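You operate a simulated robot arm through the tools that you are given. There is no shell and no other tool.

Carry out the task below with a simulated two-armed robot. There is one attempt and no reset: what you move stays moved.

JOB
Tamp the open carrot tray level on the turn plate, then turn it a quarter.
Fine: use the tamper from the long drawer, put it back in and shut the drawer; spill nothing. Where these are worked on the way, their far stop is far enough and under half their travel is too little: long drawer.

It is judged by the outcome, as a careful person would: the job done as asked, and still so three seconds after it is handed in. It fails if anything else is knocked over, pushed out of place, dropped, spilled or broken.

ROBOT AND FRAMES
Two 7-joint arms with fingered hands on one trunk that stands fixed in place. Base frame: the origin is at the foot of the trunk, x ahead of it, y to its left, z up. Units: mm, degrees, N and s.
The left shoulder is at [21, 208, 1248], the right one opposite. Each reaches about 1152 mm from its shoulder. Payload 5 kg a hand.
Tool frame (each hand has its own): the origin (TCP) lies between the finger pads and is the grasp point; the fingertips stand 48 mm ahead of it; z points along the fingers, y is the line along which they close. The gripper opens to 160 mm; its body begins 56 mm behind the TCP. The gripper is a hand of 4 fingers: y runs from the thumb to the fingers, the wrist lies at [-26, -142, -252] in the tool frame.
Orientation is that of the tool frame in the base frame, as a unit quaternion [w, x, y, z]. With the fingers straight down and the wrist toward the robot, the tool's x, y and z point along [0, 1, 0], [1, 0, 0] and [0, 0, -1] of the base frame.

CONTROLS
- The arms move only by the tool jog_arm. It takes "left_moves", "right_moves" or both (then of equal length, played together; a hand with none holds still); each is a list of rows, each an object (a shift or turn left out is 0) with "dr": the turn, a rotation vector about the tool's x, y, z in rad, a list of three; "dp": the shift along the tool's x, y, z in mm, a list of three. In form: [{"dr": [ax, ay, az], "dp": [tx, ty, tz]}, ...]. A call has 1 to 20 rows; each row is the pose to reach, as a shift and turn from the pose commanded when the call began, along the tool's axes at that moment. Rows are played at 5 a second. More than 50 mm and 8.6 degrees between two rows, and nothing of the call is played. A pose out of reach is approached as far as the arm can. The call stops where the force on the tool passes 60 N (or 10 N more than at its start, if that is more) or the arm is blocked; 0.2 s more then pass. In this call time passes only in rows, and 0.2 s behind the last. It gives the time, the measured TCP pose, the force on the tool (base axes), the opening and the grip force at its end, in the units of the frame above (readings bear some noise), with the torque about the TCP (base axes, N m) and any sound that the robot's microphone picked up, and new pictures: "show" is both (left out), scene, wrist or none (wrist: the cameras of the hands that moved).
- Cameras (640 x 400 px; columns grow to the right, rows downward): "scene" is now at [95, -5.9, 1434.6]; the picture's right is [-0.06, -1.00, 0.00], its down [-0.62, 0.04, -0.78] and it looks along [0.78, -0.05, -0.62] (base axes); focal length 330 px, centre (320, 200). "left" rides on the left gripper at [-87, -133, -189] in its tool frame; the picture's right is [-0.83, -0.26, 0.49], its down [0.51, -0.71, 0.49] and it looks along [0.22, 0.66, 0.72] (tool axes); focal length 238 px, centre (320, 200). "right" rides on the right gripper at [87, -133, -189] in its tool frame; the picture's right is [-0.83, 0.26, -0.49], its down [-0.51, -0.71, 0.49] and it looks along [-0.22, 0.66, 0.72] (tool axes); focal length 238 px, centre (320, 200).
- raise_lower(by): moves the trunk up (or, below 0, down) by that many mm; the arms and the scene camera ride with it, the base frame stays. It gives what a move gives, with no picture.
- curl_fingers(index, middle, ring, thumb_bend, thumb_turn, hand): sets how far each is bent, from 0 (flat) to 100 (curled in); at 30 the hand is open as for a grip, at 70 the pads meet at the TCP. One left out holds its place. A second passes; each finger stops where it meets its share of the squeeze, and holds until it gets a number again. It is the only way to open and close the hand. It gives what a move gives, with no picture; readings hold the bend of each and the force on the fingers (four entries, about 0 where the hand has none), thumb and palm. thumb_turn goes from beside the hand (0) to across from the fingers (100), as for a grip.
- turn_head(pan, tilt): turns the head with the scene camera to pan (to the left, within 86 degrees either way) and tilt (down, from -29 to 69), counted from straight ahead of the robot. It gives what a move gives, and a new picture of the scene camera.
- measure_at(camera, pixels): for up to 12 pixels [column, row] of the newest picture of that camera ("zoom" is the newest enlarged one), the place [x, y, z] in the base frame of the surface seen there, good to about 3 mm. No time passes.
- inspect(camera, box): a new picture of the part [left, top, right, bottom] of that camera's present view, enlarged. No time passes.
- sign_off(): hands the job in; it is judged then, once.

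Leave the grippers open and the arms clear of the work at the hand-in unless told otherwise.

The tools are called after "Request:" as name(argument=value, ...) on one line, values as JSON. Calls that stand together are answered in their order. jog_arm: Moves the arms, as the interface text tells. Its arguments: {"type":"object","properties":{"left_moves":{"type":"array","items":{"type":"object","properties":{"dr":{"type":"array","items":{"type":"number"}},"dp":{"type":"array","items":{"type":"number"}}}}},"right_moves":{"type":"array","items":{"type":"object","properties":{"dr":{"type":"array","items":{"type":"number"}},"dp":{"type":"array","items":{"type":"number"}}}}},"show":{"type":"string","enum":["both","scene","wrist","none"]}},"required":[]} The other tools are called the same way: raise_lower (by) moves the trunk up or down; curl_fingers (index, middle, ring, thumb_bend, thumb_turn, hand) moves the fingers one by one; turn_head (pan, tilt) turns the head that bears the scene camera; measure_at (camera, pixels) gives the place of the surface under pixels of a picture; inspect (camera, box) takes an enlarged picture of a part of a camera's view; sign_off () hands the job in.

At the start:

```text
time: 0.0
left_tool_pos: [668.8, 273.9, 1130.1]
left_tool_rot: [0.0, 0.707, 0.707, 0.0]
left_contact_force: [0.1, 0.2, 0.7]
left_torque: [0.02, -0.02, 0.02]
left_finger_gap: 159.5
left_finger_force: 0.0
left_shape: jaw
left_bend: [30.0, 30.0, 30.0, 30.0, 98.0]
left_finger forces: [0.0, 0.0, 0.0, 0.1, 0.0, 0.1]
right_tool_pos: [695.9, -328.0, 1144.0]
right_tool_rot: [0.0, 0.707, 0.707, 0.0]
right_contact_force: [-0.6, -0.1, -0.3]
right_torque: [-0.01, 0.01, 0.0]
right_finger_gap: 159.5
right_finger_force: 0.0
right_shape: jaw
right_bend: [30.0, 30.0, 30.0, 30.0, 98.0]
right_finger forces: [0.0, 0.1, 0.0, 0.0, 0.1, 0.0]
trunk travel left (down, up): [-250.0, 440.0]
head pan, tilt (commanded): [-3.6, 38.3]
```

scene: 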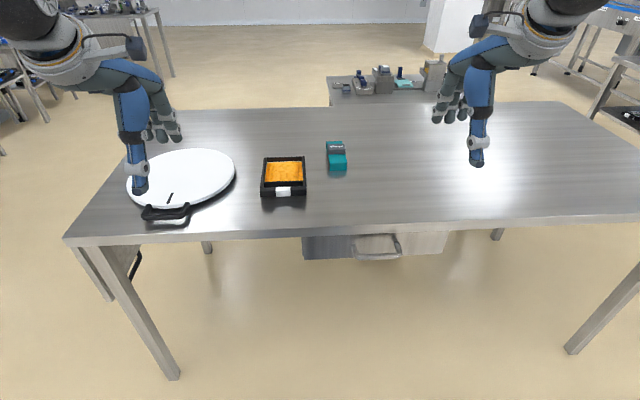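
right: 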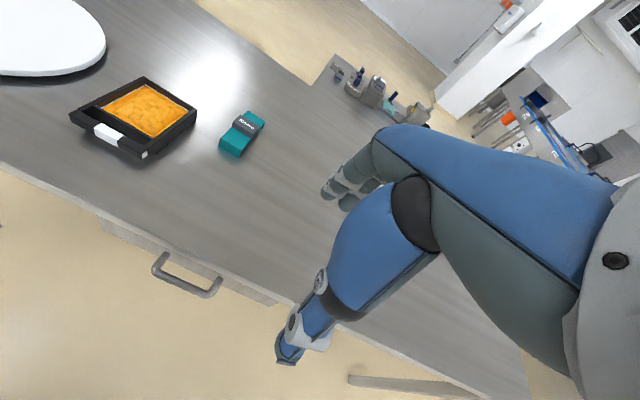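
left: 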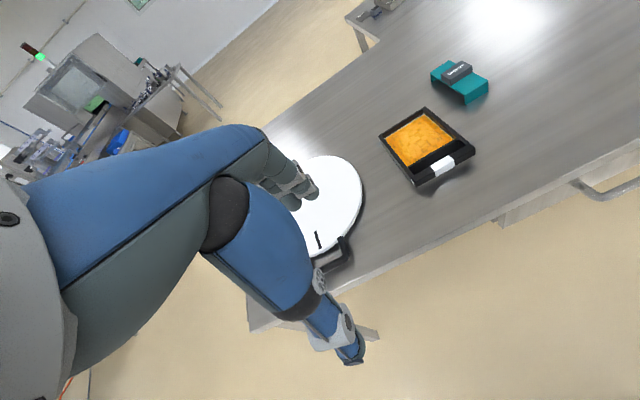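

I see the white turn plate at about (180,180), the carrot tray at (283,178), a teal object at (336,156) and the drawer handle at (376,247). I'll enlarge parts of the scene and measure some points first.

Request:
inspect(camera="scene", box=[110, 130, 370, 230])

Request:
measure_at(camera="scene", pixels=[[283, 170], [266, 160], [303, 160], [265, 190], [304, 190], [336, 155], [180, 175], [170, 198], [165, 213], [235, 165], [375, 256], [400, 248]])

Request:
inspect(camera="scene", box=[280, 220, 460, 280])

```text
2.46 times, centred on (240, 180) of scene
```

zoom: 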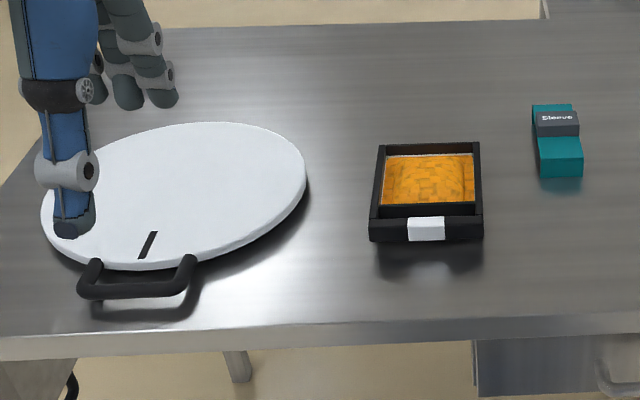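

```text
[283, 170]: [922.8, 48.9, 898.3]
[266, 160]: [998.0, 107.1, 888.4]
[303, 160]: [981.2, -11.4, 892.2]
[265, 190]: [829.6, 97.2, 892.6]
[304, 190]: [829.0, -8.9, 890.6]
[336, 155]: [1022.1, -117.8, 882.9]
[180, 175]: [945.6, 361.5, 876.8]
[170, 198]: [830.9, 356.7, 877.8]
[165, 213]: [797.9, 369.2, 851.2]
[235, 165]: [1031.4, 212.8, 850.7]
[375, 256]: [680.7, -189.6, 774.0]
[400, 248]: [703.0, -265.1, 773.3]
```

```text
3.56 times, centred on (370, 250) of scene
```

zoom: 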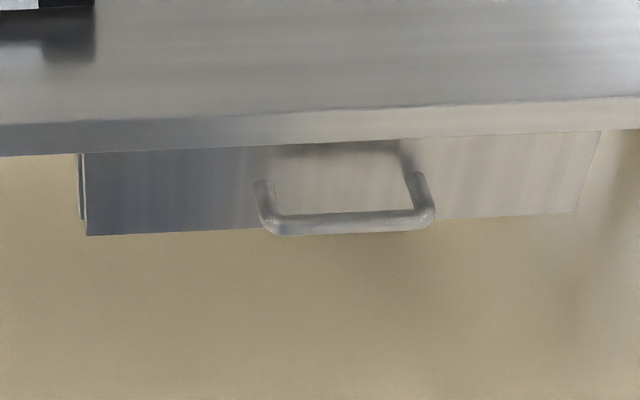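

The handle of the drawer is at about x 690, y -190, z 774. I'll look closer at the tray, the teal thing and the plate.

Request:
inspect(camera="scene", box=[250, 130, 362, 200])

Request:
inspect(camera="left", box=[270, 40, 510, 290])

Request:
inspect(camera="right", box=[50, 50, 290, 200])

Request:
inspect(camera="scene", box=[320, 50, 480, 120])

```text
5.71 times, centred on (306, 165) of scene
```

zoom: 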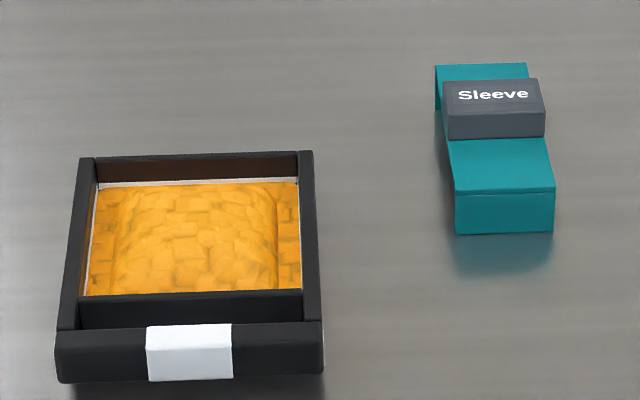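

```text
1.60 times, centred on (390, 165) of left
```

zoom: 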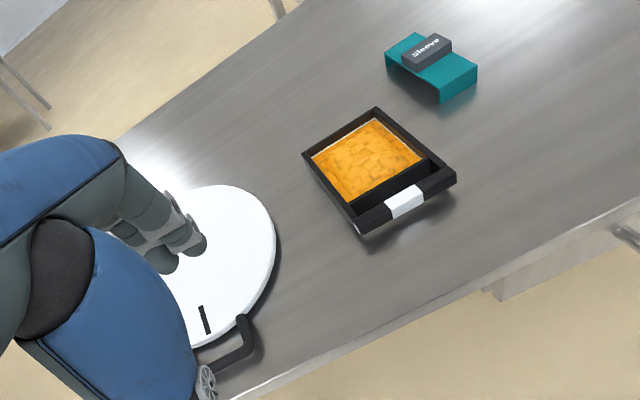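

```text
2.67 times, centred on (170, 125) of right
```

zoom: 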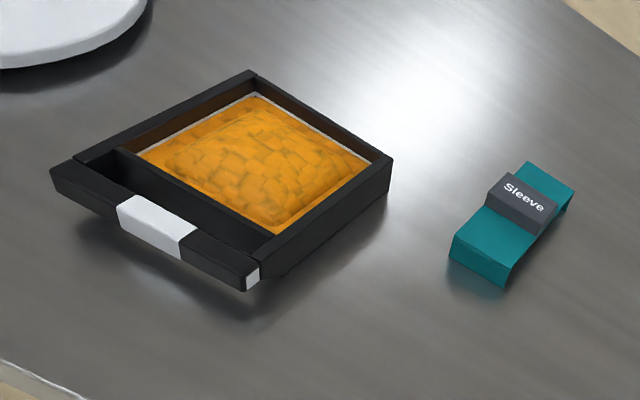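

```text
4.00 times, centred on (400, 85) of scene
```

zoom: 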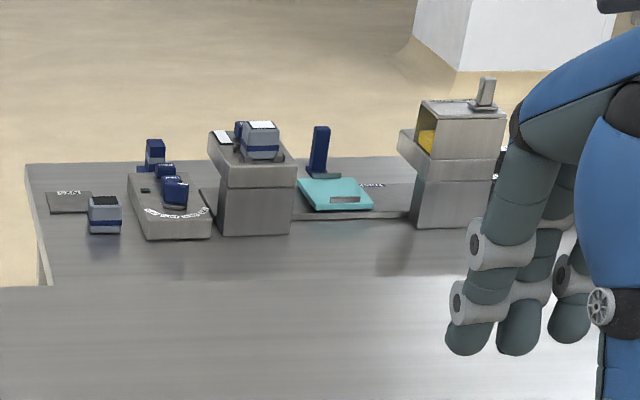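

The teal piece is a "Sleeve" holder I should leave alone. The tray has a heaped mound of carrots. I'll measure the table, tray and drawer more closely.

Request:
measure_at(camera="scene", pixels=[[320, 210], [250, 200], [320, 226], [283, 182], [283, 190], [262, 196], [305, 195], [284, 158], [420, 240], [310, 245], [353, 247], [376, 238]])

Request:
inspect(camera="scene", box=[252, 150, 316, 200])

```text
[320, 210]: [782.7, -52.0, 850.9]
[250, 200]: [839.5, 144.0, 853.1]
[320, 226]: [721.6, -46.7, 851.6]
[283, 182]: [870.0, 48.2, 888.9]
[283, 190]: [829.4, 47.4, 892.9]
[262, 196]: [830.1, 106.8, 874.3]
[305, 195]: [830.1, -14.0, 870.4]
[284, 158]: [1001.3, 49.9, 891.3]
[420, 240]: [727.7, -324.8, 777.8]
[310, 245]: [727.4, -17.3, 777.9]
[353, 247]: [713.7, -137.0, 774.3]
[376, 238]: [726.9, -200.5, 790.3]
```

```text
8.00 times, centred on (284, 175) of scene
```

zoom: 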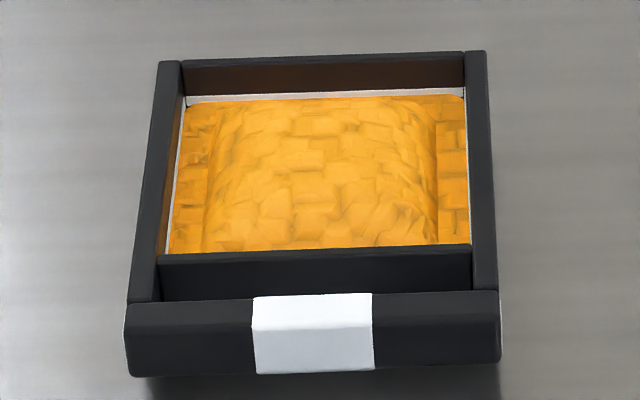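

Request:
measure_at(camera="zoom", pixels=[[148, 200], [170, 64], [476, 56], [486, 200], [320, 57], [310, 80], [320, 256], [320, 280], [320, 330], [140, 310], [495, 300], [318, 180]])

```text
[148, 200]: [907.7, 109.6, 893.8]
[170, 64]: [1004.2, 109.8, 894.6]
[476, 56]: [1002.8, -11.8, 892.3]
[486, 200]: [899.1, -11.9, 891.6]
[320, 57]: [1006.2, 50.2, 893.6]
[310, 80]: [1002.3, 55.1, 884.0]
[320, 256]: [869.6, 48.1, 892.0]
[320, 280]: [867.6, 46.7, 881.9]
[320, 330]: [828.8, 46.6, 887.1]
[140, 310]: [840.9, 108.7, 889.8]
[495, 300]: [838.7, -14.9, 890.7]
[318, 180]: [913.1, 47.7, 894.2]
```

The tray's rim is at z≈893 (table 851), spanning about y −18..115 and x 828..1010, with a bar handle at the front. The left hand hides the plate, so I'll shift the left hand back and to the left, then look.

Request:
jog_arm(left_moves=[{"dp": [40, -30, 0]}, {"dp": [80, -60, 0]}, {"dp": [120, -90, 0]}, {"dp": [150, -120, 0]}, {"dp": [180, -150, 0]}], show="scene")

Request:
turn_head(pan=20, tilt=40)

```text
time: 1.4
left_tool_pos: [488.5, 457.8, 1117.8]
left_tool_rot: [-0.05, 0.723, 0.689, -0.023]
left_contact_force: [1.2, -0.6, 0.3]
left_torque: [0.04, 0.12, -0.05]
left_finger_gap: 159.9
left_finger_force: 0.2
left_shape: jaw
left_bend: [30.0, 30.0, 30.0, 30.0, 97.0]
left_finger forces: [0.0, 0.0, 0.1, 0.1, 0.0, 0.1]
left hand out of reach, approached as far as the arm can: row 4
right_tool_pos: [697.4, -327.7, 1143.7]
right_tool_rot: [-0.001, 0.707, 0.708, 0.0]
right_contact_force: [0.6, 0.2, -1.1]
right_torque: [0.06, 0.1, 0.03]
right_finger_gap: 159.6
right_finger_force: 0.1
right_shape: jaw
right_bend: [30.0, 30.0, 30.0, 30.0, 98.0]
right_finger forces: [0.1, 0.1, 0.0, 0.1, 0.0, 0.1]
trunk travel left (down, up): [-250.0, 440.0]
head pan, tilt (commanded): [-3.6, 38.3]
stopped in row 5 (left hand): the arm was blocked; the commanded pose is now the measured one
```

scene: 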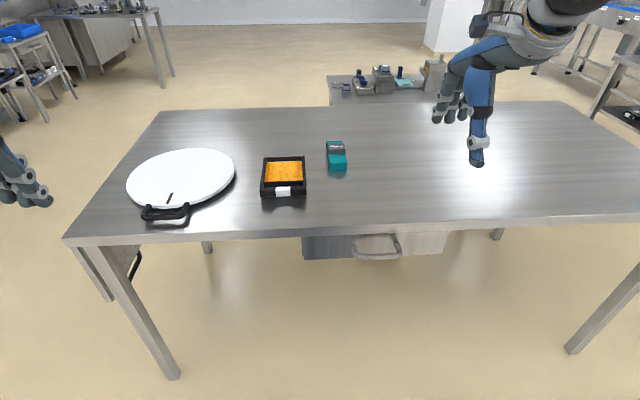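

```text
time: 2.3
left_tool_pos: [488.1, 458.6, 1119.3]
left_tool_rot: [-0.049, 0.723, 0.689, -0.023]
left_contact_force: [0.1, 0.1, -0.5]
left_torque: [0.02, -0.01, 0.01]
left_finger_gap: 160.0
left_finger_force: 0.0
left_shape: jaw
left_bend: [30.0, 30.0, 30.0, 30.0, 98.0]
left_finger forces: [0.0, 0.0, 0.0, 0.1, 0.1, 0.0]
right_tool_pos: [695.5, -327.7, 1144.0]
right_tool_rot: [0.0, 0.708, 0.707, 0.0]
right_contact_force: [0.2, -0.6, -0.3]
right_torque: [-0.01, 0.0, -0.01]
right_finger_gap: 159.4
right_finger_force: 0.1
right_shape: jaw
right_bend: [30.0, 30.0, 30.0, 30.0, 98.0]
right_finger forces: [0.0, 0.0, 0.1, 0.0, 0.0, 0.1]
trunk travel left (down, up): [-250.0, 440.0]
head pan, tilt (commanded): [20.0, 40.0]
```

scene: 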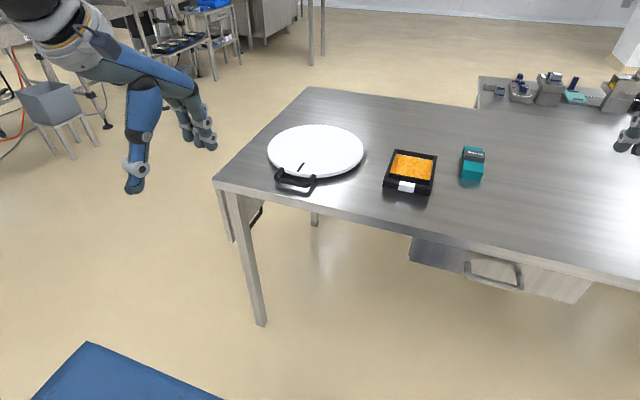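

The plate is now clear at (316,150). I notice another dark handle at (256,215) on the table's left side. I'll zoom into both.

Request:
inspect(camera="scene", box=[205, 160, 305, 240])

Request:
inspect(camera="scene", box=[255, 115, 375, 200])

Request:
inspect(camera="scene", box=[395, 220, 615, 310])

Request:
measure_at(camera="scene", pixels=[[316, 127], [316, 150], [316, 168], [270, 152], [361, 150], [302, 165], [298, 172], [278, 177], [314, 182], [296, 185], [256, 215], [230, 190]])

```text
5.00 times, centred on (255, 200) of scene
```

zoom: 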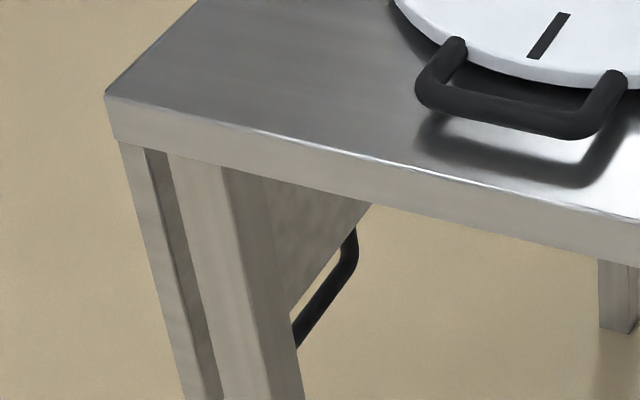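

```text
4.71 times, centred on (315, 158) of scene
```

zoom: 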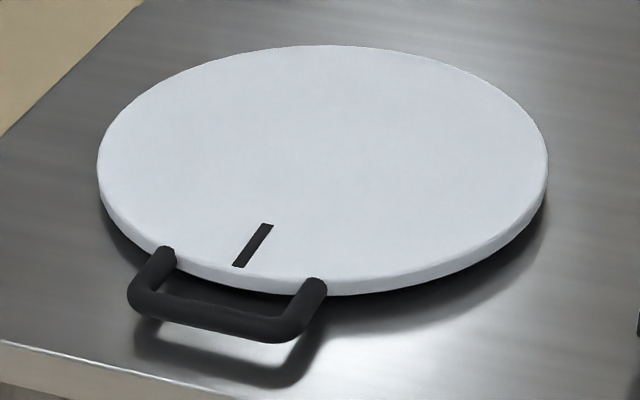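

```text
2.91 times, centred on (505, 265) of scene
```

zoom: 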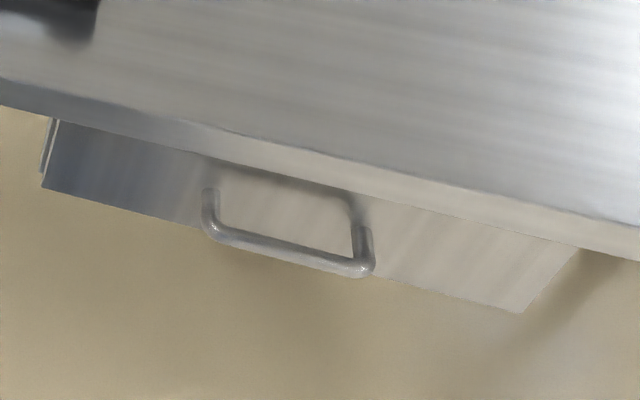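

```text
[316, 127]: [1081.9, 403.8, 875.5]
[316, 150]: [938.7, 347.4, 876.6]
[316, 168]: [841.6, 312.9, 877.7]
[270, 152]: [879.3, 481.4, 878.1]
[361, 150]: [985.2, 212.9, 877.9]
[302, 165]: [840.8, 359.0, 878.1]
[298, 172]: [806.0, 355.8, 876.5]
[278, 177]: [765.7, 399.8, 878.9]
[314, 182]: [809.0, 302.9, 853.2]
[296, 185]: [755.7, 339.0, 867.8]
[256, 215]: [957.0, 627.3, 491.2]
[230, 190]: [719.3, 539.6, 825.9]
```

The plate centre is about (943,357) with top at z≈877, radius ≈145, and its handle at x≈757. Side handle at z≈490 is something else. Next I'll raise the trunk 200 mm so the right arm has room to pull the drawer, then turn the head toward the drawer.

Request:
raise_lower(by=200)

Request:
turn_head(pan=-10, tilt=55)

```text
time: 4.4
left_tool_pos: [488.8, 458.5, 1319.1]
left_tool_rot: [-0.05, 0.723, 0.689, -0.024]
left_contact_force: [0.0, -0.8, -0.3]
left_torque: [-0.03, 0.0, 0.03]
left_finger_gap: 159.7
left_finger_force: 0.0
left_shape: jaw
left_bend: [30.0, 30.0, 30.0, 30.0, 98.0]
left_finger forces: [0.0, 0.0, 0.0, 0.0, 0.0, 0.0]
right_tool_pos: [696.5, -328.7, 1344.3]
right_tool_rot: [-0.001, 0.707, 0.707, 0.0]
right_contact_force: [0.0, 0.3, -0.1]
right_torque: [0.0, -0.04, -0.02]
right_finger_gap: 159.7
right_finger_force: 0.1
right_shape: jaw
right_bend: [30.0, 30.0, 30.0, 30.0, 98.0]
right_finger forces: [0.0, 0.1, 0.0, 0.0, 0.0, 0.0]
trunk travel left (down, up): [-450.0, 240.0]
head pan, tilt (commanded): [20.0, 40.0]
```

```text
time: 5.4
left_tool_pos: [488.9, 458.2, 1320.3]
left_tool_rot: [-0.048, 0.723, 0.688, -0.023]
left_contact_force: [1.3, -0.2, 0.2]
left_torque: [-0.02, -0.02, -0.02]
left_finger_gap: 159.9
left_finger_force: 0.0
left_shape: jaw
left_bend: [30.0, 30.0, 30.0, 30.0, 98.0]
left_finger forces: [0.1, 0.0, 0.1, 0.0, 0.0, 0.1]
right_tool_pos: [695.7, -327.4, 1343.3]
right_tool_rot: [0.0, 0.707, 0.707, 0.001]
right_contact_force: [0.2, -0.4, 0.8]
right_torque: [-0.03, 0.0, -0.01]
right_finger_gap: 159.8
right_finger_force: 0.1
right_shape: jaw
right_bend: [30.0, 30.0, 30.0, 30.0, 98.0]
right_finger forces: [0.0, 0.1, 0.0, 0.0, 0.1, 0.0]
trunk travel left (down, up): [-450.0, 240.0]
head pan, tilt (commanded): [-10.0, 55.0]
```

scene: 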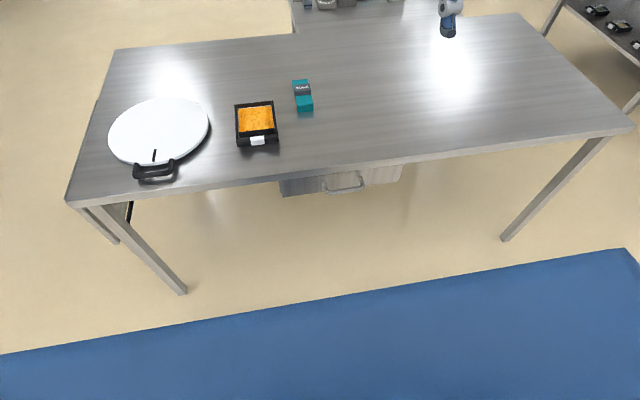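

The drawer handle shows at about (344,188). I'll zoom there and measure it.

Request:
inspect(camera="scene", box=[270, 155, 414, 205])

```text
4.44 times, centred on (342, 180) of scene
```

zoom: 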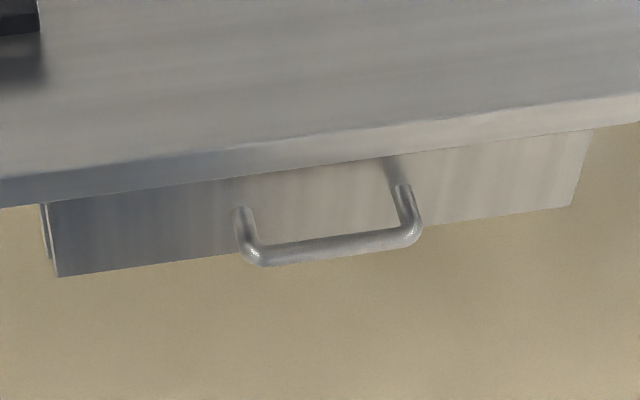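

Request:
measure_at(camera="zoom", pixels=[[330, 245], [330, 253], [250, 250], [410, 232], [242, 212], [402, 190], [330, 210], [330, 160], [330, 145], [60, 270], [570, 200], [320, 175]])

```text
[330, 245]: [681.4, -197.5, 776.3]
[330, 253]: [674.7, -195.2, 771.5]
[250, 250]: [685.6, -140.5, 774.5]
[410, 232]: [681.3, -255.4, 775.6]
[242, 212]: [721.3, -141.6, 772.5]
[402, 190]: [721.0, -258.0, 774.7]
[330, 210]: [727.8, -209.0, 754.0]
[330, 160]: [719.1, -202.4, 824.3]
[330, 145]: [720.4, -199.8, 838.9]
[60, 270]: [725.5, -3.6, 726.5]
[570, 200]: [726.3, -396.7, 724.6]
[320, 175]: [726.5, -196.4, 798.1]
```

Drawer front at x≈727, y −3..−397; handle bar at about x 683, z 773, y −141..−257. I'll bring the right hand back and down while tilting the fingers forward, staying in front of the table edge (x≈718).

Request:
jog_arm(right_moves=[{"dp": [10, -20, 30]}, {"dp": [20, -40, 65]}, {"dp": [30, -55, 100]}, {"dp": [40, -70, 135]}, {"dp": [50, -85, 170], "dr": [-0.1, 0, 0]}, {"dp": [60, -96, 205], "dr": [-0.2, 0, 0]}, {"dp": [66, -96, 240], "dr": [-0.3, 0, 0]}, {"dp": [72, -96, 275], "dr": [-0.4, 0, 0]}, {"dp": [78, -96, 310], "dr": [-0.5, 0, 0]}, {"dp": [78, -96, 344], "dr": [-0.6, 0, 0]}], show="both")

Request:
curl_fingers(hand="right", index=52, middle=52, ring=52, thumb_bend=52)

```text
time: 7.6
left_tool_pos: [489.9, 457.9, 1318.5]
left_tool_rot: [-0.049, 0.723, 0.688, -0.023]
left_contact_force: [0.2, 0.3, 0.3]
left_torque: [0.08, 0.07, 0.0]
left_finger_gap: 160.1
left_finger_force: 0.0
left_shape: jaw
left_bend: [30.0, 30.0, 30.0, 30.0, 97.0]
left_finger forces: [0.0, 0.1, 0.0, 0.0, 0.0, 0.0]
right_tool_pos: [600.5, -248.0, 1000.5]
right_tool_rot: [0.209, 0.676, 0.675, 0.21]
right_contact_force: [0.7, -0.1, 0.5]
right_torque: [0.04, 0.12, 0.04]
right_finger_gap: 160.0
right_finger_force: 0.0
right_shape: jaw
right_bend: [30.0, 30.0, 30.0, 30.0, 98.0]
right_finger forces: [0.0, 0.1, 0.1, 0.0, 0.0, 0.1]
trunk travel left (down, up): [-450.0, 240.0]
head pan, tilt (commanded): [-10.0, 55.0]
```

scene: 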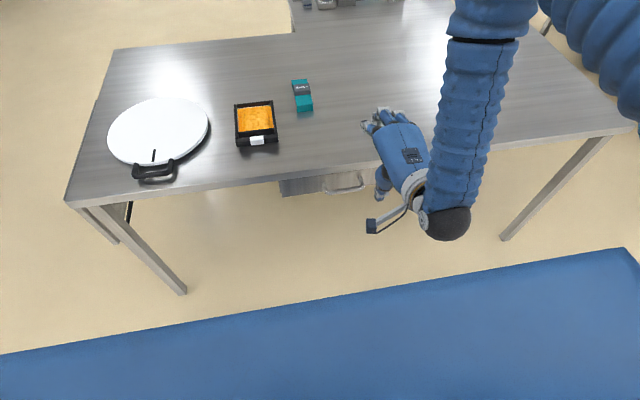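
right: 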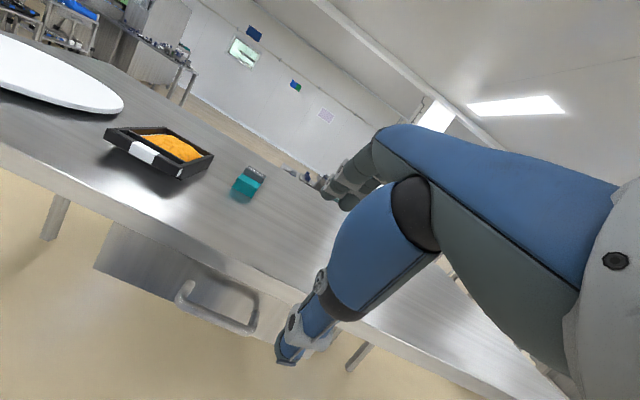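

```text
time: 8.6
left_tool_pos: [488.6, 459.0, 1318.4]
left_tool_rot: [-0.05, 0.723, 0.689, -0.024]
left_contact_force: [0.8, 0.7, 0.5]
left_torque: [0.03, 0.04, 0.01]
left_finger_gap: 159.7
left_finger_force: 0.1
left_shape: jaw
left_bend: [30.0, 30.0, 30.0, 30.0, 97.0]
left_finger forces: [0.1, 0.0, 0.0, 0.0, 0.1, 0.0]
right_tool_pos: [600.6, -249.5, 999.8]
right_tool_rot: [0.209, 0.675, 0.675, 0.209]
right_contact_force: [0.5, 0.8, -0.4]
right_torque: [0.02, 0.01, 0.0]
right_finger_gap: 83.7
right_finger_force: 0.0
right_shape: fingers
right_bend: [52.0, 52.0, 52.0, 52.0, 98.0]
right_finger forces: [0.0, 0.1, 0.0, 0.0, 0.0, 0.1]
trunk travel left (down, up): [-450.0, 240.0]
head pan, tilt (commanded): [-10.0, 55.0]
```

Gap is now 84 mm. I'll continue the right hand down in front of the drawer to about (540,−200,826) with fingers nearly forward.

Request:
jog_arm(right_moves=[{"dp": [10, -30, 22], "dr": [-0.12, 0, 0]}, {"dp": [20, -60, 44], "dr": [-0.24, 0, 0]}, {"dp": [30, -90, 66], "dr": [-0.36, 0, 0]}, {"dp": [40, -120, 88], "dr": [-0.48, 0, 0]}, {"dp": [49, -148, 110], "dr": [-0.6, 0, 0]}], show="both")

Request:
curl_fingers(hand="right", index=58, middle=58, ring=58, thumb_bend=58)

```text
time: 9.8
left_tool_pos: [488.8, 453.4, 1322.2]
left_tool_rot: [-0.051, 0.724, 0.688, -0.021]
left_contact_force: [-0.8, -3.0, 0.2]
left_torque: [0.3, -0.06, 0.03]
left_finger_gap: 159.7
left_finger_force: 0.1
left_shape: jaw
left_bend: [30.0, 30.0, 30.0, 30.0, 97.0]
left_finger forces: [0.0, 0.0, 0.1, 0.0, 0.1, 0.0]
right_tool_pos: [564.5, -215.6, 806.6]
right_tool_rot: [0.4, 0.583, 0.582, 0.401]
right_contact_force: [2.2, -1.0, 1.1]
right_torque: [-0.01, 0.13, 0.15]
right_finger_gap: 83.3
right_finger_force: 0.1
right_shape: fingers
right_bend: [52.0, 52.0, 52.0, 52.0, 97.0]
right_finger forces: [0.0, 0.0, 0.0, 0.0, 0.0, 0.0]
right hand out of reach, approached as far as the arm can: row 4, 5
trunk travel left (down, up): [-450.0, 240.0]
head pan, tilt (commanded): [-10.0, 55.0]
```

scene: 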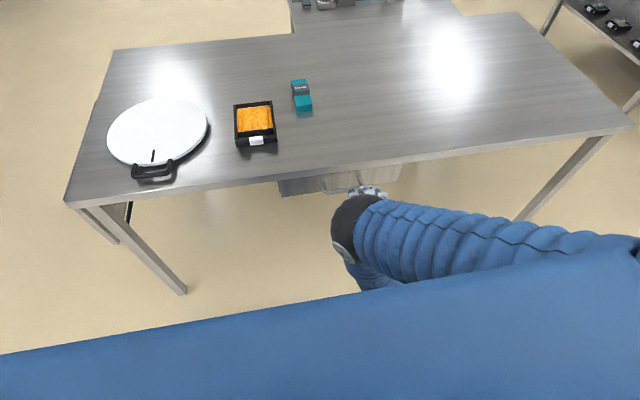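
right: 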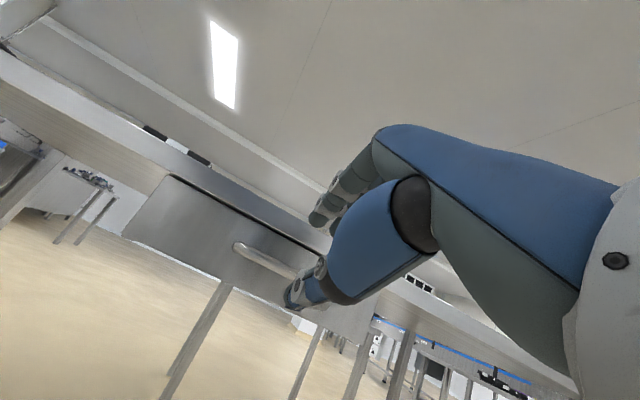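

```text
time: 10.8
left_tool_pos: [488.5, 458.2, 1318.1]
left_tool_rot: [-0.05, 0.723, 0.689, -0.023]
left_contact_force: [-0.7, -0.1, 0.1]
left_torque: [0.04, -0.01, 0.01]
left_finger_gap: 159.8
left_finger_force: 0.1
left_shape: jaw
left_bend: [30.0, 30.0, 30.0, 30.0, 97.0]
left_finger forces: [0.1, 0.1, 0.0, 0.1, 0.1, 0.0]
right_tool_pos: [563.5, -212.2, 804.5]
right_tool_rot: [0.399, 0.584, 0.583, 0.399]
right_contact_force: [0.6, -0.1, -0.3]
right_torque: [0.01, -0.03, -0.02]
right_finger_gap: 63.7
right_finger_force: 0.0
right_shape: fingers
right_bend: [57.0, 57.0, 57.0, 57.0, 97.0]
right_finger forces: [0.0, 0.1, 0.0, 0.1, 0.0, 0.0]
trunk travel left (down, up): [-450.0, 240.0]
head pan, tilt (commanded): [-10.0, 55.0]
```

The arm is too folded in this flat pose. I'll raise the trunk 100 mm more and set the hand to a steeper (≈45°) slant in front of the handle, so the fingers can pass over the bar.

Request:
raise_lower(by=100)

Request:
jog_arm(right_moves=[{"dp": [3, -7, 9], "dr": [0.1, 0, 0]}, {"dp": [6, -14, 18], "dr": [0.2, 0, 0]}, {"dp": [9, -21, 27], "dr": [0.3, 0, 0]}, {"dp": [12, -28, 35], "dr": [0.4, 0, 0]}], show="both")

```text
time: 12.1
left_tool_pos: [488.1, 459.0, 1418.6]
left_tool_rot: [-0.05, 0.723, 0.689, -0.023]
left_contact_force: [-0.2, -0.3, -0.5]
left_torque: [-0.01, 0.02, -0.02]
left_finger_gap: 159.9
left_finger_force: 0.1
left_shape: jaw
left_bend: [30.0, 30.0, 30.0, 30.0, 98.0]
left_finger forces: [0.1, 0.0, 0.1, 0.0, 0.0, 0.1]
right_tool_pos: [564.5, -210.6, 905.1]
right_tool_rot: [0.399, 0.584, 0.583, 0.399]
right_contact_force: [0.3, -0.2, 0.1]
right_torque: [0.0, -0.02, 0.01]
right_finger_gap: 63.9
right_finger_force: 0.0
right_shape: fingers
right_bend: [57.0, 57.0, 57.0, 57.0, 97.0]
right_finger forces: [0.0, 0.1, 0.1, 0.0, 0.0, 0.0]
trunk travel left (down, up): [-550.0, 140.0]
head pan, tilt (commanded): [-10.0, 55.0]
```

```text
time: 13.1
left_tool_pos: [489.2, 459.2, 1421.4]
left_tool_rot: [-0.05, 0.723, 0.688, -0.024]
left_contact_force: [0.1, -0.4, -0.5]
left_torque: [0.01, 0.02, 0.0]
left_finger_gap: 160.2
left_finger_force: 0.0
left_shape: jaw
left_bend: [30.0, 30.0, 30.0, 30.0, 98.0]
left_finger forces: [0.1, 0.1, 0.0, 0.0, 0.0, 0.1]
right_tool_pos: [584.6, -198.5, 865.4]
right_tool_rot: [0.276, 0.651, 0.651, 0.275]
right_contact_force: [-0.7, -0.3, -0.6]
right_torque: [0.0, -0.1, -0.05]
right_finger_gap: 63.7
right_finger_force: 0.1
right_shape: fingers
right_bend: [57.0, 57.0, 57.0, 57.0, 97.0]
right_finger forces: [0.1, 0.1, 0.0, 0.0, 0.0, 0.1]
trunk travel left (down, up): [-550.0, 140.0]
head pan, tilt (commanded): [-10.0, 55.0]
```

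scene: 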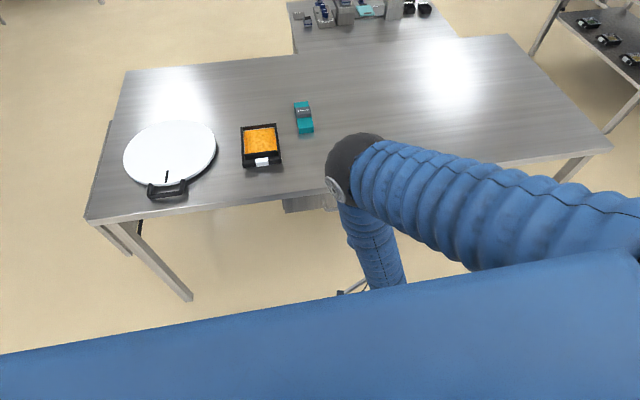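
right: 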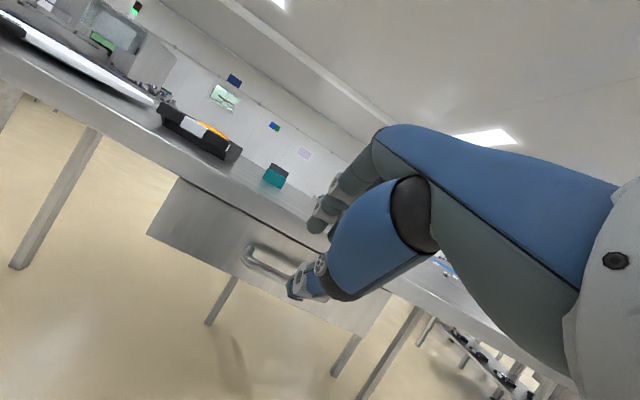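

The hand is at 45° standoff; in the right camera the handle is at (265,260) and the thumb tip at (300,285). I'll zoom in there.

Request:
inspect(camera="right", box=[200, 150, 440, 310])

Request:
measure_at(camera="right", pixels=[[300, 290], [320, 265], [318, 225], [330, 195], [345, 180], [265, 265], [250, 255], [180, 225], [290, 270], [262, 285]])

```text
2.50 times, centred on (320, 230) of right
```

zoom: 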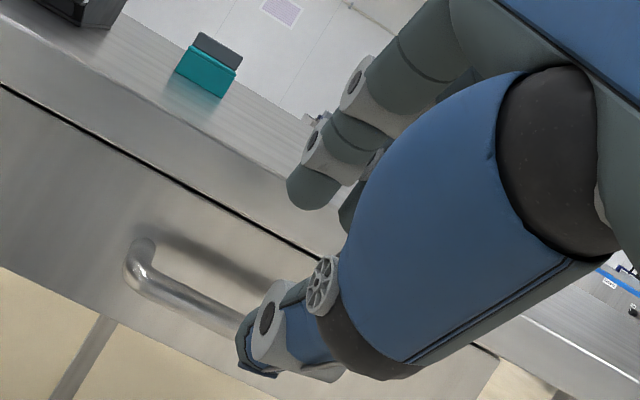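

```text
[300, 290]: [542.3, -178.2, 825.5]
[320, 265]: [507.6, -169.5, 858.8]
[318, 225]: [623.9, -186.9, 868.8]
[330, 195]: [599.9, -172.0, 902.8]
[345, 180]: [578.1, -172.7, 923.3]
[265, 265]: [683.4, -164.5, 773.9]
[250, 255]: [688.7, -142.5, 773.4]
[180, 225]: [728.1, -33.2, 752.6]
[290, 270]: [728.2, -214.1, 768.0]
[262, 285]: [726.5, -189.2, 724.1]
```

Thumb and fingers straddle the bar's approach line. I'll close the fingers slightly more and advance along the finger direction toward the bar.

Request:
curl_fingers(hand="right", index=61, middle=61, ring=61)

Request:
jog_arm(right_moves=[{"dp": [0, 0, 20]}, {"dp": [0, 0, 40]}, {"dp": [0, 0, 60]}], show="wrist")

Request:
inspect(camera="right", box=[200, 150, 440, 310])

```text
time: 14.1
left_tool_pos: [488.6, 459.5, 1419.2]
left_tool_rot: [-0.051, 0.723, 0.689, -0.024]
left_contact_force: [-0.1, -0.5, -0.2]
left_torque: [0.0, 0.05, 0.0]
left_finger_gap: 159.8
left_finger_force: 0.0
left_shape: jaw
left_bend: [30.0, 30.0, 30.0, 30.0, 98.0]
left_finger forces: [0.0, 0.1, 0.1, 0.0, 0.0, 0.0]
right_tool_pos: [586.1, -199.1, 866.2]
right_tool_rot: [0.276, 0.651, 0.651, 0.275]
right_contact_force: [-0.1, -0.1, 0.2]
right_torque: [0.01, -0.01, 0.01]
right_finger_gap: 55.6
right_finger_force: 0.0
right_shape: fingers
right_bend: [61.0, 61.0, 61.0, 57.0, 97.0]
right_finger forces: [0.0, 0.0, 0.0, 0.1, 0.1, 0.0]
trunk travel left (down, up): [-550.0, 140.0]
head pan, tilt (commanded): [-10.0, 55.0]
```

```text
time: 14.9
left_tool_pos: [489.4, 458.5, 1419.5]
left_tool_rot: [-0.05, 0.723, 0.688, -0.024]
left_contact_force: [1.2, -0.9, 0.1]
left_torque: [0.04, 0.04, 0.0]
left_finger_gap: 159.7
left_finger_force: 0.0
left_shape: jaw
left_bend: [30.0, 30.0, 30.0, 30.0, 97.0]
left_finger forces: [0.0, 0.1, 0.0, 0.0, 0.1, 0.0]
right_tool_pos: [627.6, -199.5, 822.8]
right_tool_rot: [0.275, 0.651, 0.651, 0.275]
right_contact_force: [0.6, -0.6, -0.9]
right_torque: [-0.04, -0.01, 0.0]
right_finger_gap: 55.7
right_finger_force: 0.1
right_shape: fingers
right_bend: [61.0, 61.0, 61.0, 57.0, 97.0]
right_finger forces: [0.0, 0.1, 0.0, 0.0, 0.1, 0.0]
trunk travel left (down, up): [-550.0, 140.0]
head pan, tilt (commanded): [-10.0, 55.0]
```

right: 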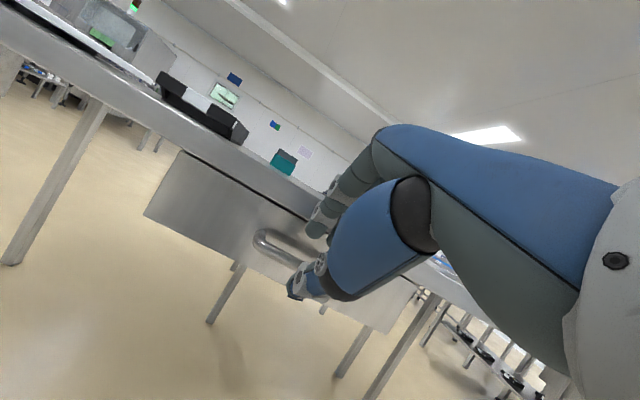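

```text
2.50 times, centred on (320, 230) of right
```

zoom: 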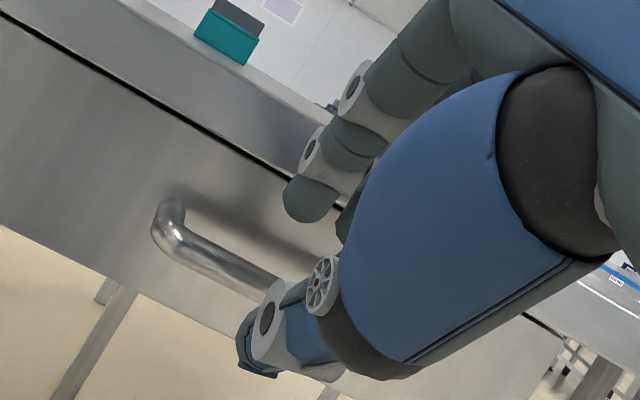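

The bar lies between thumb and fingers ahead. I'll advance another 50 mm.

Request:
jog_arm(right_moves=[{"dp": [0, 0, 15]}, {"dp": [0, 0, 30]}, {"dp": [0, 0, 45]}, {"dp": [0, 0, 55]}], show="wrist")

Request:
inspect(camera="right", box=[200, 150, 440, 310])

```text
time: 15.9
left_tool_pos: [485.6, 458.1, 1419.8]
left_tool_rot: [-0.049, 0.724, 0.688, -0.023]
left_contact_force: [0.4, 0.6, 0.6]
left_torque: [0.03, -0.01, -0.02]
left_finger_gap: 159.7
left_finger_force: 0.1
left_shape: jaw
left_bend: [30.0, 30.0, 30.0, 30.0, 97.0]
left_finger forces: [0.0, 0.0, 0.0, 0.0, 0.0, 0.0]
right_tool_pos: [664.8, -200.3, 784.0]
right_tool_rot: [0.275, 0.652, 0.651, 0.275]
right_contact_force: [-18.7, 1.2, -0.7]
right_torque: [0.0, -0.46, -0.39]
right_finger_gap: 55.6
right_finger_force: 9.8
right_shape: fingers
right_bend: [61.0, 65.0, 61.0, 57.0, 97.0]
right_finger forces: [0.0, 15.4, 3.6, 0.0, 0.0, 0.1]
trunk travel left (down, up): [-550.0, 140.0]
head pan, tilt (commanded): [-10.0, 55.0]
```

right: 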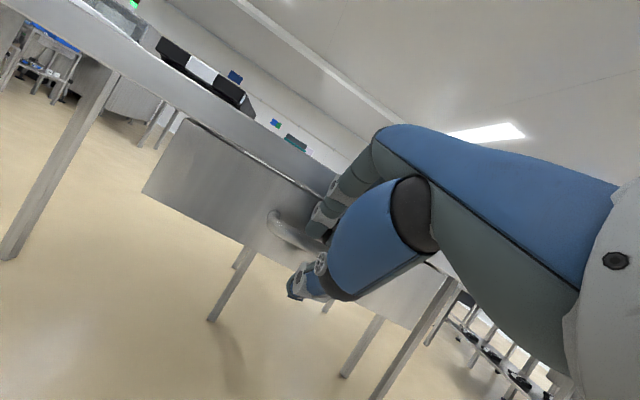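

```text
2.50 times, centred on (320, 230) of right
```

zoom: 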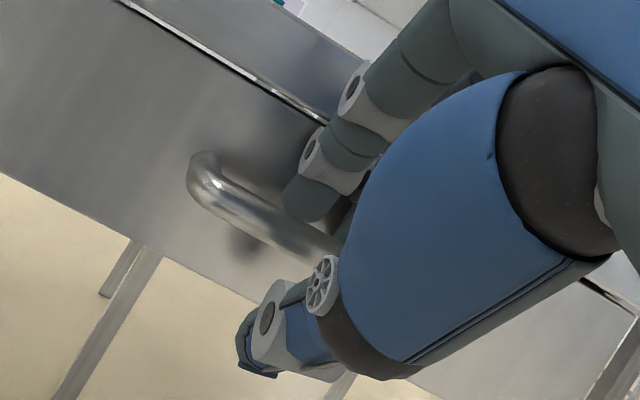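

The middle finger touches the table/drawer front lightly (19 N); the fingers are over the bar. I'll close the hand around the bar now.

Request:
curl_fingers(hand="right", index=80, middle=80, ring=80, thumb_bend=72)

Request:
inspect(camera="right", box=[200, 150, 440, 310])

```text
time: 16.9
left_tool_pos: [487.7, 458.7, 1419.4]
left_tool_rot: [-0.049, 0.723, 0.688, -0.023]
left_contact_force: [-0.5, 0.3, -1.8]
left_torque: [0.03, -0.02, 0.01]
left_finger_gap: 159.8
left_finger_force: 0.0
left_shape: jaw
left_bend: [30.0, 30.0, 30.0, 30.0, 97.0]
left_finger forces: [0.0, 0.1, 0.1, 0.1, 0.0, 0.0]
right_tool_pos: [669.1, -198.6, 787.9]
right_tool_rot: [0.276, 0.65, 0.651, 0.277]
right_contact_force: [1.5, 3.6, 16.1]
right_torque: [-0.82, -0.77, 0.78]
right_finger_gap: 16.2
right_finger_force: 44.4
right_shape: fingers
right_bend: [75.0, 75.0, 75.0, 65.0, 97.0]
right_finger forces: [10.3, 38.5, 20.1, 0.0, 20.5, 0.0]
trunk travel left (down, up): [-550.0, 140.0]
head pan, tilt (commanded): [-10.0, 55.0]
```

```text
2.50 times, centred on (320, 230) of right
```

zoom: 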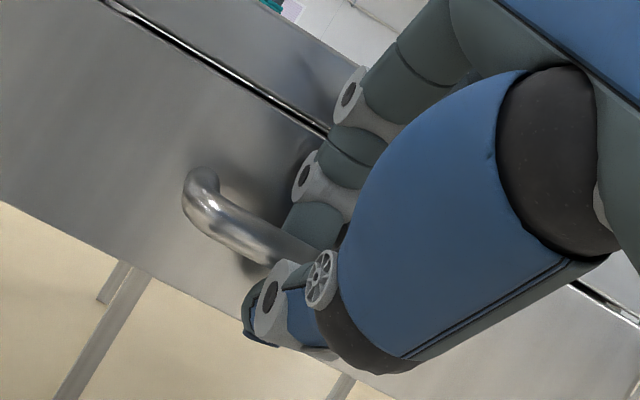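

The bar is gripped (gap 16 mm, fingers behind it). Now I'll pull straight toward the robot, 100 mm first.

Request:
jog_arm(right_moves=[{"dp": [0, -14, -14.3]}, {"dp": [0, -28, -28.7]}, {"dp": [0, -42, -43]}, {"dp": [0, -56, -57.4]}, {"dp": [0, -70, -71.7]}], show="both")

```text
time: 18.1
left_tool_pos: [486.5, 459.1, 1419.9]
left_tool_rot: [-0.049, 0.724, 0.688, -0.021]
left_contact_force: [0.1, -0.8, -0.1]
left_torque: [0.01, -0.02, 0.02]
left_finger_gap: 159.8
left_finger_force: 0.1
left_shape: jaw
left_bend: [30.0, 30.0, 30.0, 30.0, 98.0]
left_finger forces: [0.0, 0.1, 0.0, 0.1, 0.0, 0.0]
right_tool_pos: [566.5, -198.6, 788.0]
right_tool_rot: [0.276, 0.651, 0.651, 0.276]
right_contact_force: [0.5, -0.5, 18.5]
right_torque: [-0.87, -0.84, 0.72]
right_finger_gap: 15.6
right_finger_force: 48.1
right_shape: fingers
right_bend: [75.0, 75.0, 75.0, 66.0, 97.0]
right_finger forces: [10.5, 47.0, 18.9, 0.0, 19.5, 0.0]
trunk travel left (down, up): [-550.0, 140.0]
head pan, tilt (commanded): [-10.0, 55.0]
```

scene: 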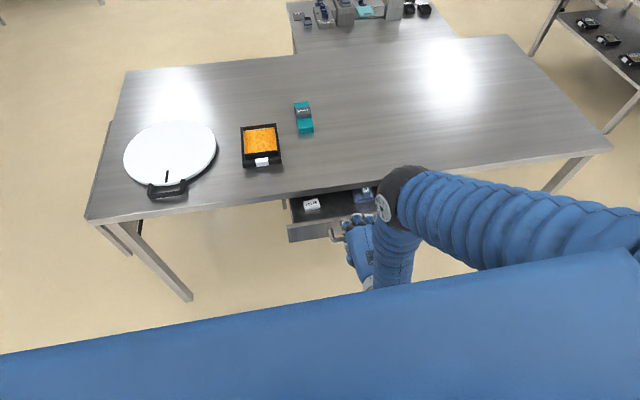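
right: 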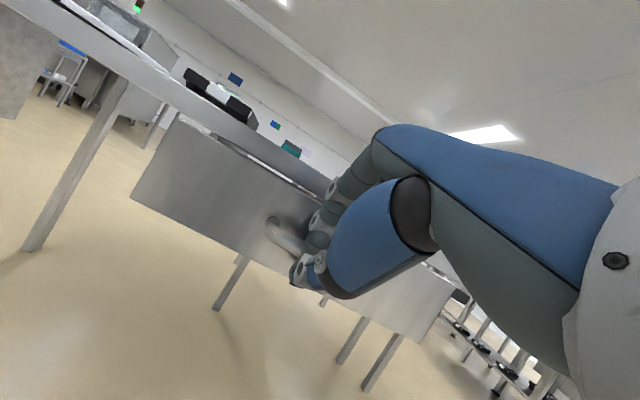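

The drawer comes out (about 100 mm), with items inside at (311,204) and (363,195). I'll pull another 100 mm.

Request:
jog_arm(right_moves=[{"dp": [0, -14, -14.3]}, {"dp": [0, -28, -28.7]}, {"dp": [0, -42, -43]}, {"dp": [0, -56, -57.4]}, {"dp": [0, -70, -71.7]}], show="scene")

```text
time: 19.3
left_tool_pos: [487.6, 460.2, 1420.4]
left_tool_rot: [-0.048, 0.723, 0.689, -0.023]
left_contact_force: [-0.1, -1.2, -0.6]
left_torque: [0.01, -0.06, -0.04]
left_finger_gap: 159.8
left_finger_force: 0.1
left_shape: jaw
left_bend: [30.0, 30.0, 30.0, 30.0, 98.0]
left_finger forces: [0.0, 0.1, 0.0, 0.1, 0.0, 0.0]
right_tool_pos: [466.0, -199.0, 788.0]
right_tool_rot: [0.275, 0.651, 0.652, 0.275]
right_contact_force: [-0.5, 0.2, 23.9]
right_torque: [-0.93, -0.94, 0.65]
right_finger_gap: 15.9
right_finger_force: 50.3
right_shape: fingers
right_bend: [75.0, 75.0, 75.0, 66.0, 97.0]
right_finger forces: [10.3, 52.1, 20.1, 0.0, 19.2, 0.0]
trunk travel left (down, up): [-550.0, 140.0]
head pan, tilt (commanded): [-10.0, 55.0]
```

scene: 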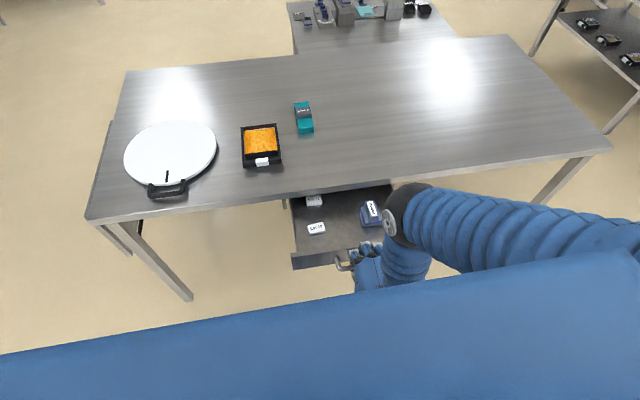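

Request:
inspect(camera="scene", box=[280, 180, 424, 270])

```text
4.44 times, centred on (352, 225) of scene
```

zoom: 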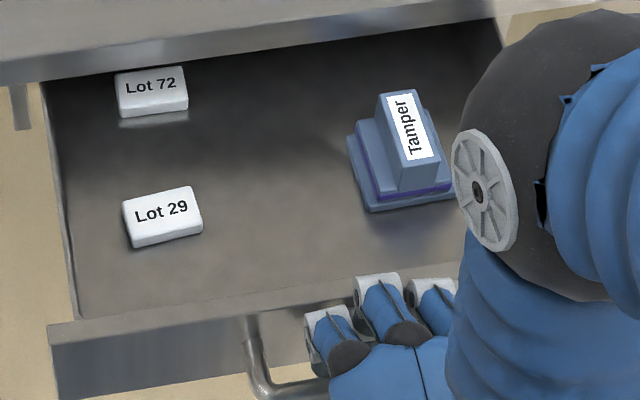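

I can see the tamper (labelled) at about (370,215) along with "Lot 72" and "Lot 29" pieces. I'll pull further to find the drawer's stop.

Request:
jog_arm(right_moves=[{"dp": [0, -14, -14.3]}, {"dp": [0, -28, -28.7]}, {"dp": [0, -42, -43]}, {"dp": [0, -56, -57.4]}, {"dp": [0, -70, -71.7]}], show="scene")

```text
time: 20.6
left_tool_pos: [488.6, 461.5, 1419.4]
left_tool_rot: [-0.048, 0.724, 0.688, -0.023]
left_contact_force: [-0.7, 0.2, 0.4]
left_torque: [-0.03, -0.13, 0.02]
left_finger_gap: 160.1
left_finger_force: 0.0
left_shape: jaw
left_bend: [30.0, 30.0, 30.0, 30.0, 98.0]
left_finger forces: [0.0, 0.0, 0.0, 0.1, 0.0, 0.0]
right_tool_pos: [386.0, -200.4, 790.6]
right_tool_rot: [0.276, 0.651, 0.647, 0.285]
right_contact_force: [13.9, 33.9, -22.9]
right_torque: [0.63, -0.1, 1.41]
right_finger_gap: 18.2
right_finger_force: 40.5
right_shape: fingers
right_bend: [75.0, 75.0, 74.0, 65.0, 97.0]
right_finger forces: [7.4, 12.9, 34.4, 0.0, 25.4, 0.0]
trunk travel left (down, up): [-550.0, 140.0]
head pan, tilt (commanded): [-10.0, 55.0]
stopped in row 5 (right hand): the force on the tool passed its limit at 70 N (the readings are from after the stop); the commanded pose is now the measured one
```

scene: 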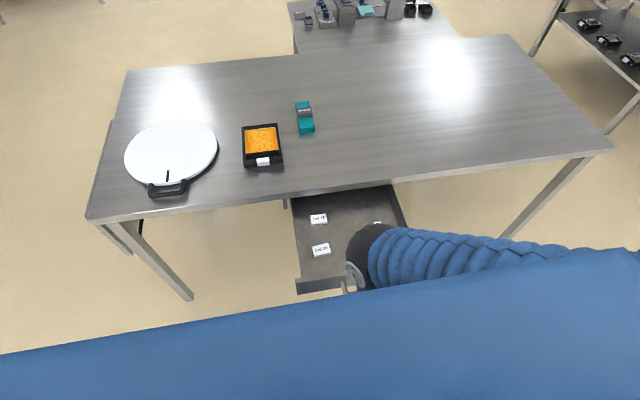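

Drawer stopped after 283 mm of travel with a 70 N tug, which reads like its far stop. I'll release the bar: thumb wide open, fingers slightly open so they don't hit the drawer front.

Request:
curl_fingers(hand="right", index=60, middle=60, ring=60, thumb_bend=35)

Request:
jog_arm(right_moves=[{"dp": [0, 7, -7]}, {"dp": [0, 14, -14]}, {"dp": [0, 25, -25]}, {"dp": [0, 40, -40]}], show="both")

```text
time: 21.6
left_tool_pos: [488.5, 457.6, 1419.1]
left_tool_rot: [-0.049, 0.724, 0.688, -0.024]
left_contact_force: [-0.3, -0.2, -0.1]
left_torque: [0.03, 0.05, 0.0]
left_finger_gap: 159.9
left_finger_force: 0.1
left_shape: jaw
left_bend: [30.0, 30.0, 30.0, 30.0, 97.0]
left_finger forces: [0.0, 0.0, 0.0, 0.0, 0.0, 0.1]
right_tool_pos: [383.7, -205.3, 791.6]
right_tool_rot: [0.278, 0.652, 0.647, 0.283]
right_contact_force: [-0.5, 0.2, -0.1]
right_torque: [0.01, 0.0, 0.02]
right_finger_gap: 100.5
right_finger_force: 0.2
right_shape: fingers
right_bend: [60.0, 60.0, 60.0, 35.0, 98.0]
right_finger forces: [0.0, 0.0, 0.0, 0.0, 0.0, 0.0]
trunk travel left (down, up): [-550.0, 140.0]
head pan, tilt (commanded): [-10.0, 55.0]
```

```text
time: 22.6
left_tool_pos: [488.7, 458.6, 1418.9]
left_tool_rot: [-0.049, 0.724, 0.688, -0.023]
left_contact_force: [0.7, 0.1, 0.0]
left_torque: [-0.02, -0.02, -0.01]
left_finger_gap: 159.9
left_finger_force: 0.1
left_shape: jaw
left_bend: [30.0, 30.0, 30.0, 30.0, 98.0]
left_finger forces: [0.0, 0.1, 0.0, 0.0, 0.0, 0.0]
right_tool_pos: [398.0, -228.7, 822.6]
right_tool_rot: [0.285, 0.655, 0.644, 0.274]
right_contact_force: [-1.8, 0.7, -0.4]
right_torque: [-0.01, 0.05, 0.0]
right_finger_gap: 98.6
right_finger_force: 1.0
right_shape: fingers
right_bend: [61.0, 60.0, 60.0, 35.0, 97.0]
right_finger forces: [1.9, 0.1, 0.1, 0.0, 0.1, 0.0]
right hand out of reach, approached as far as the arm can: row 3, 4
trunk travel left (down, up): [-550.0, 140.0]
head pan, tilt (commanded): [-10.0, 55.0]
```

scene: 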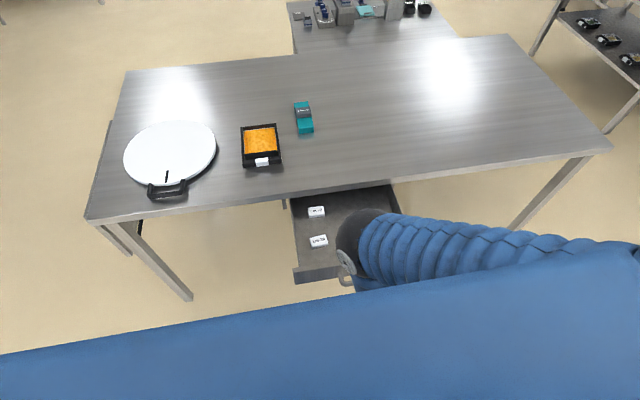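
right: 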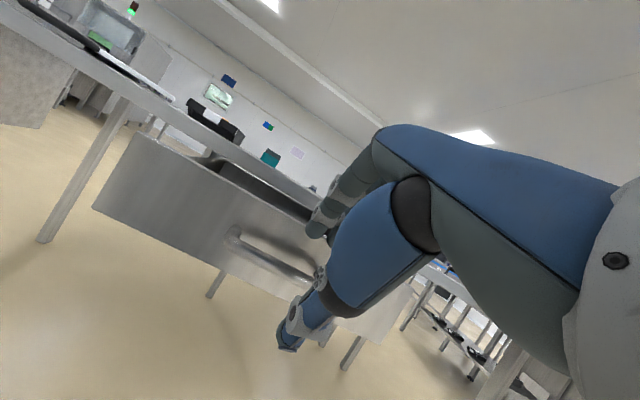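

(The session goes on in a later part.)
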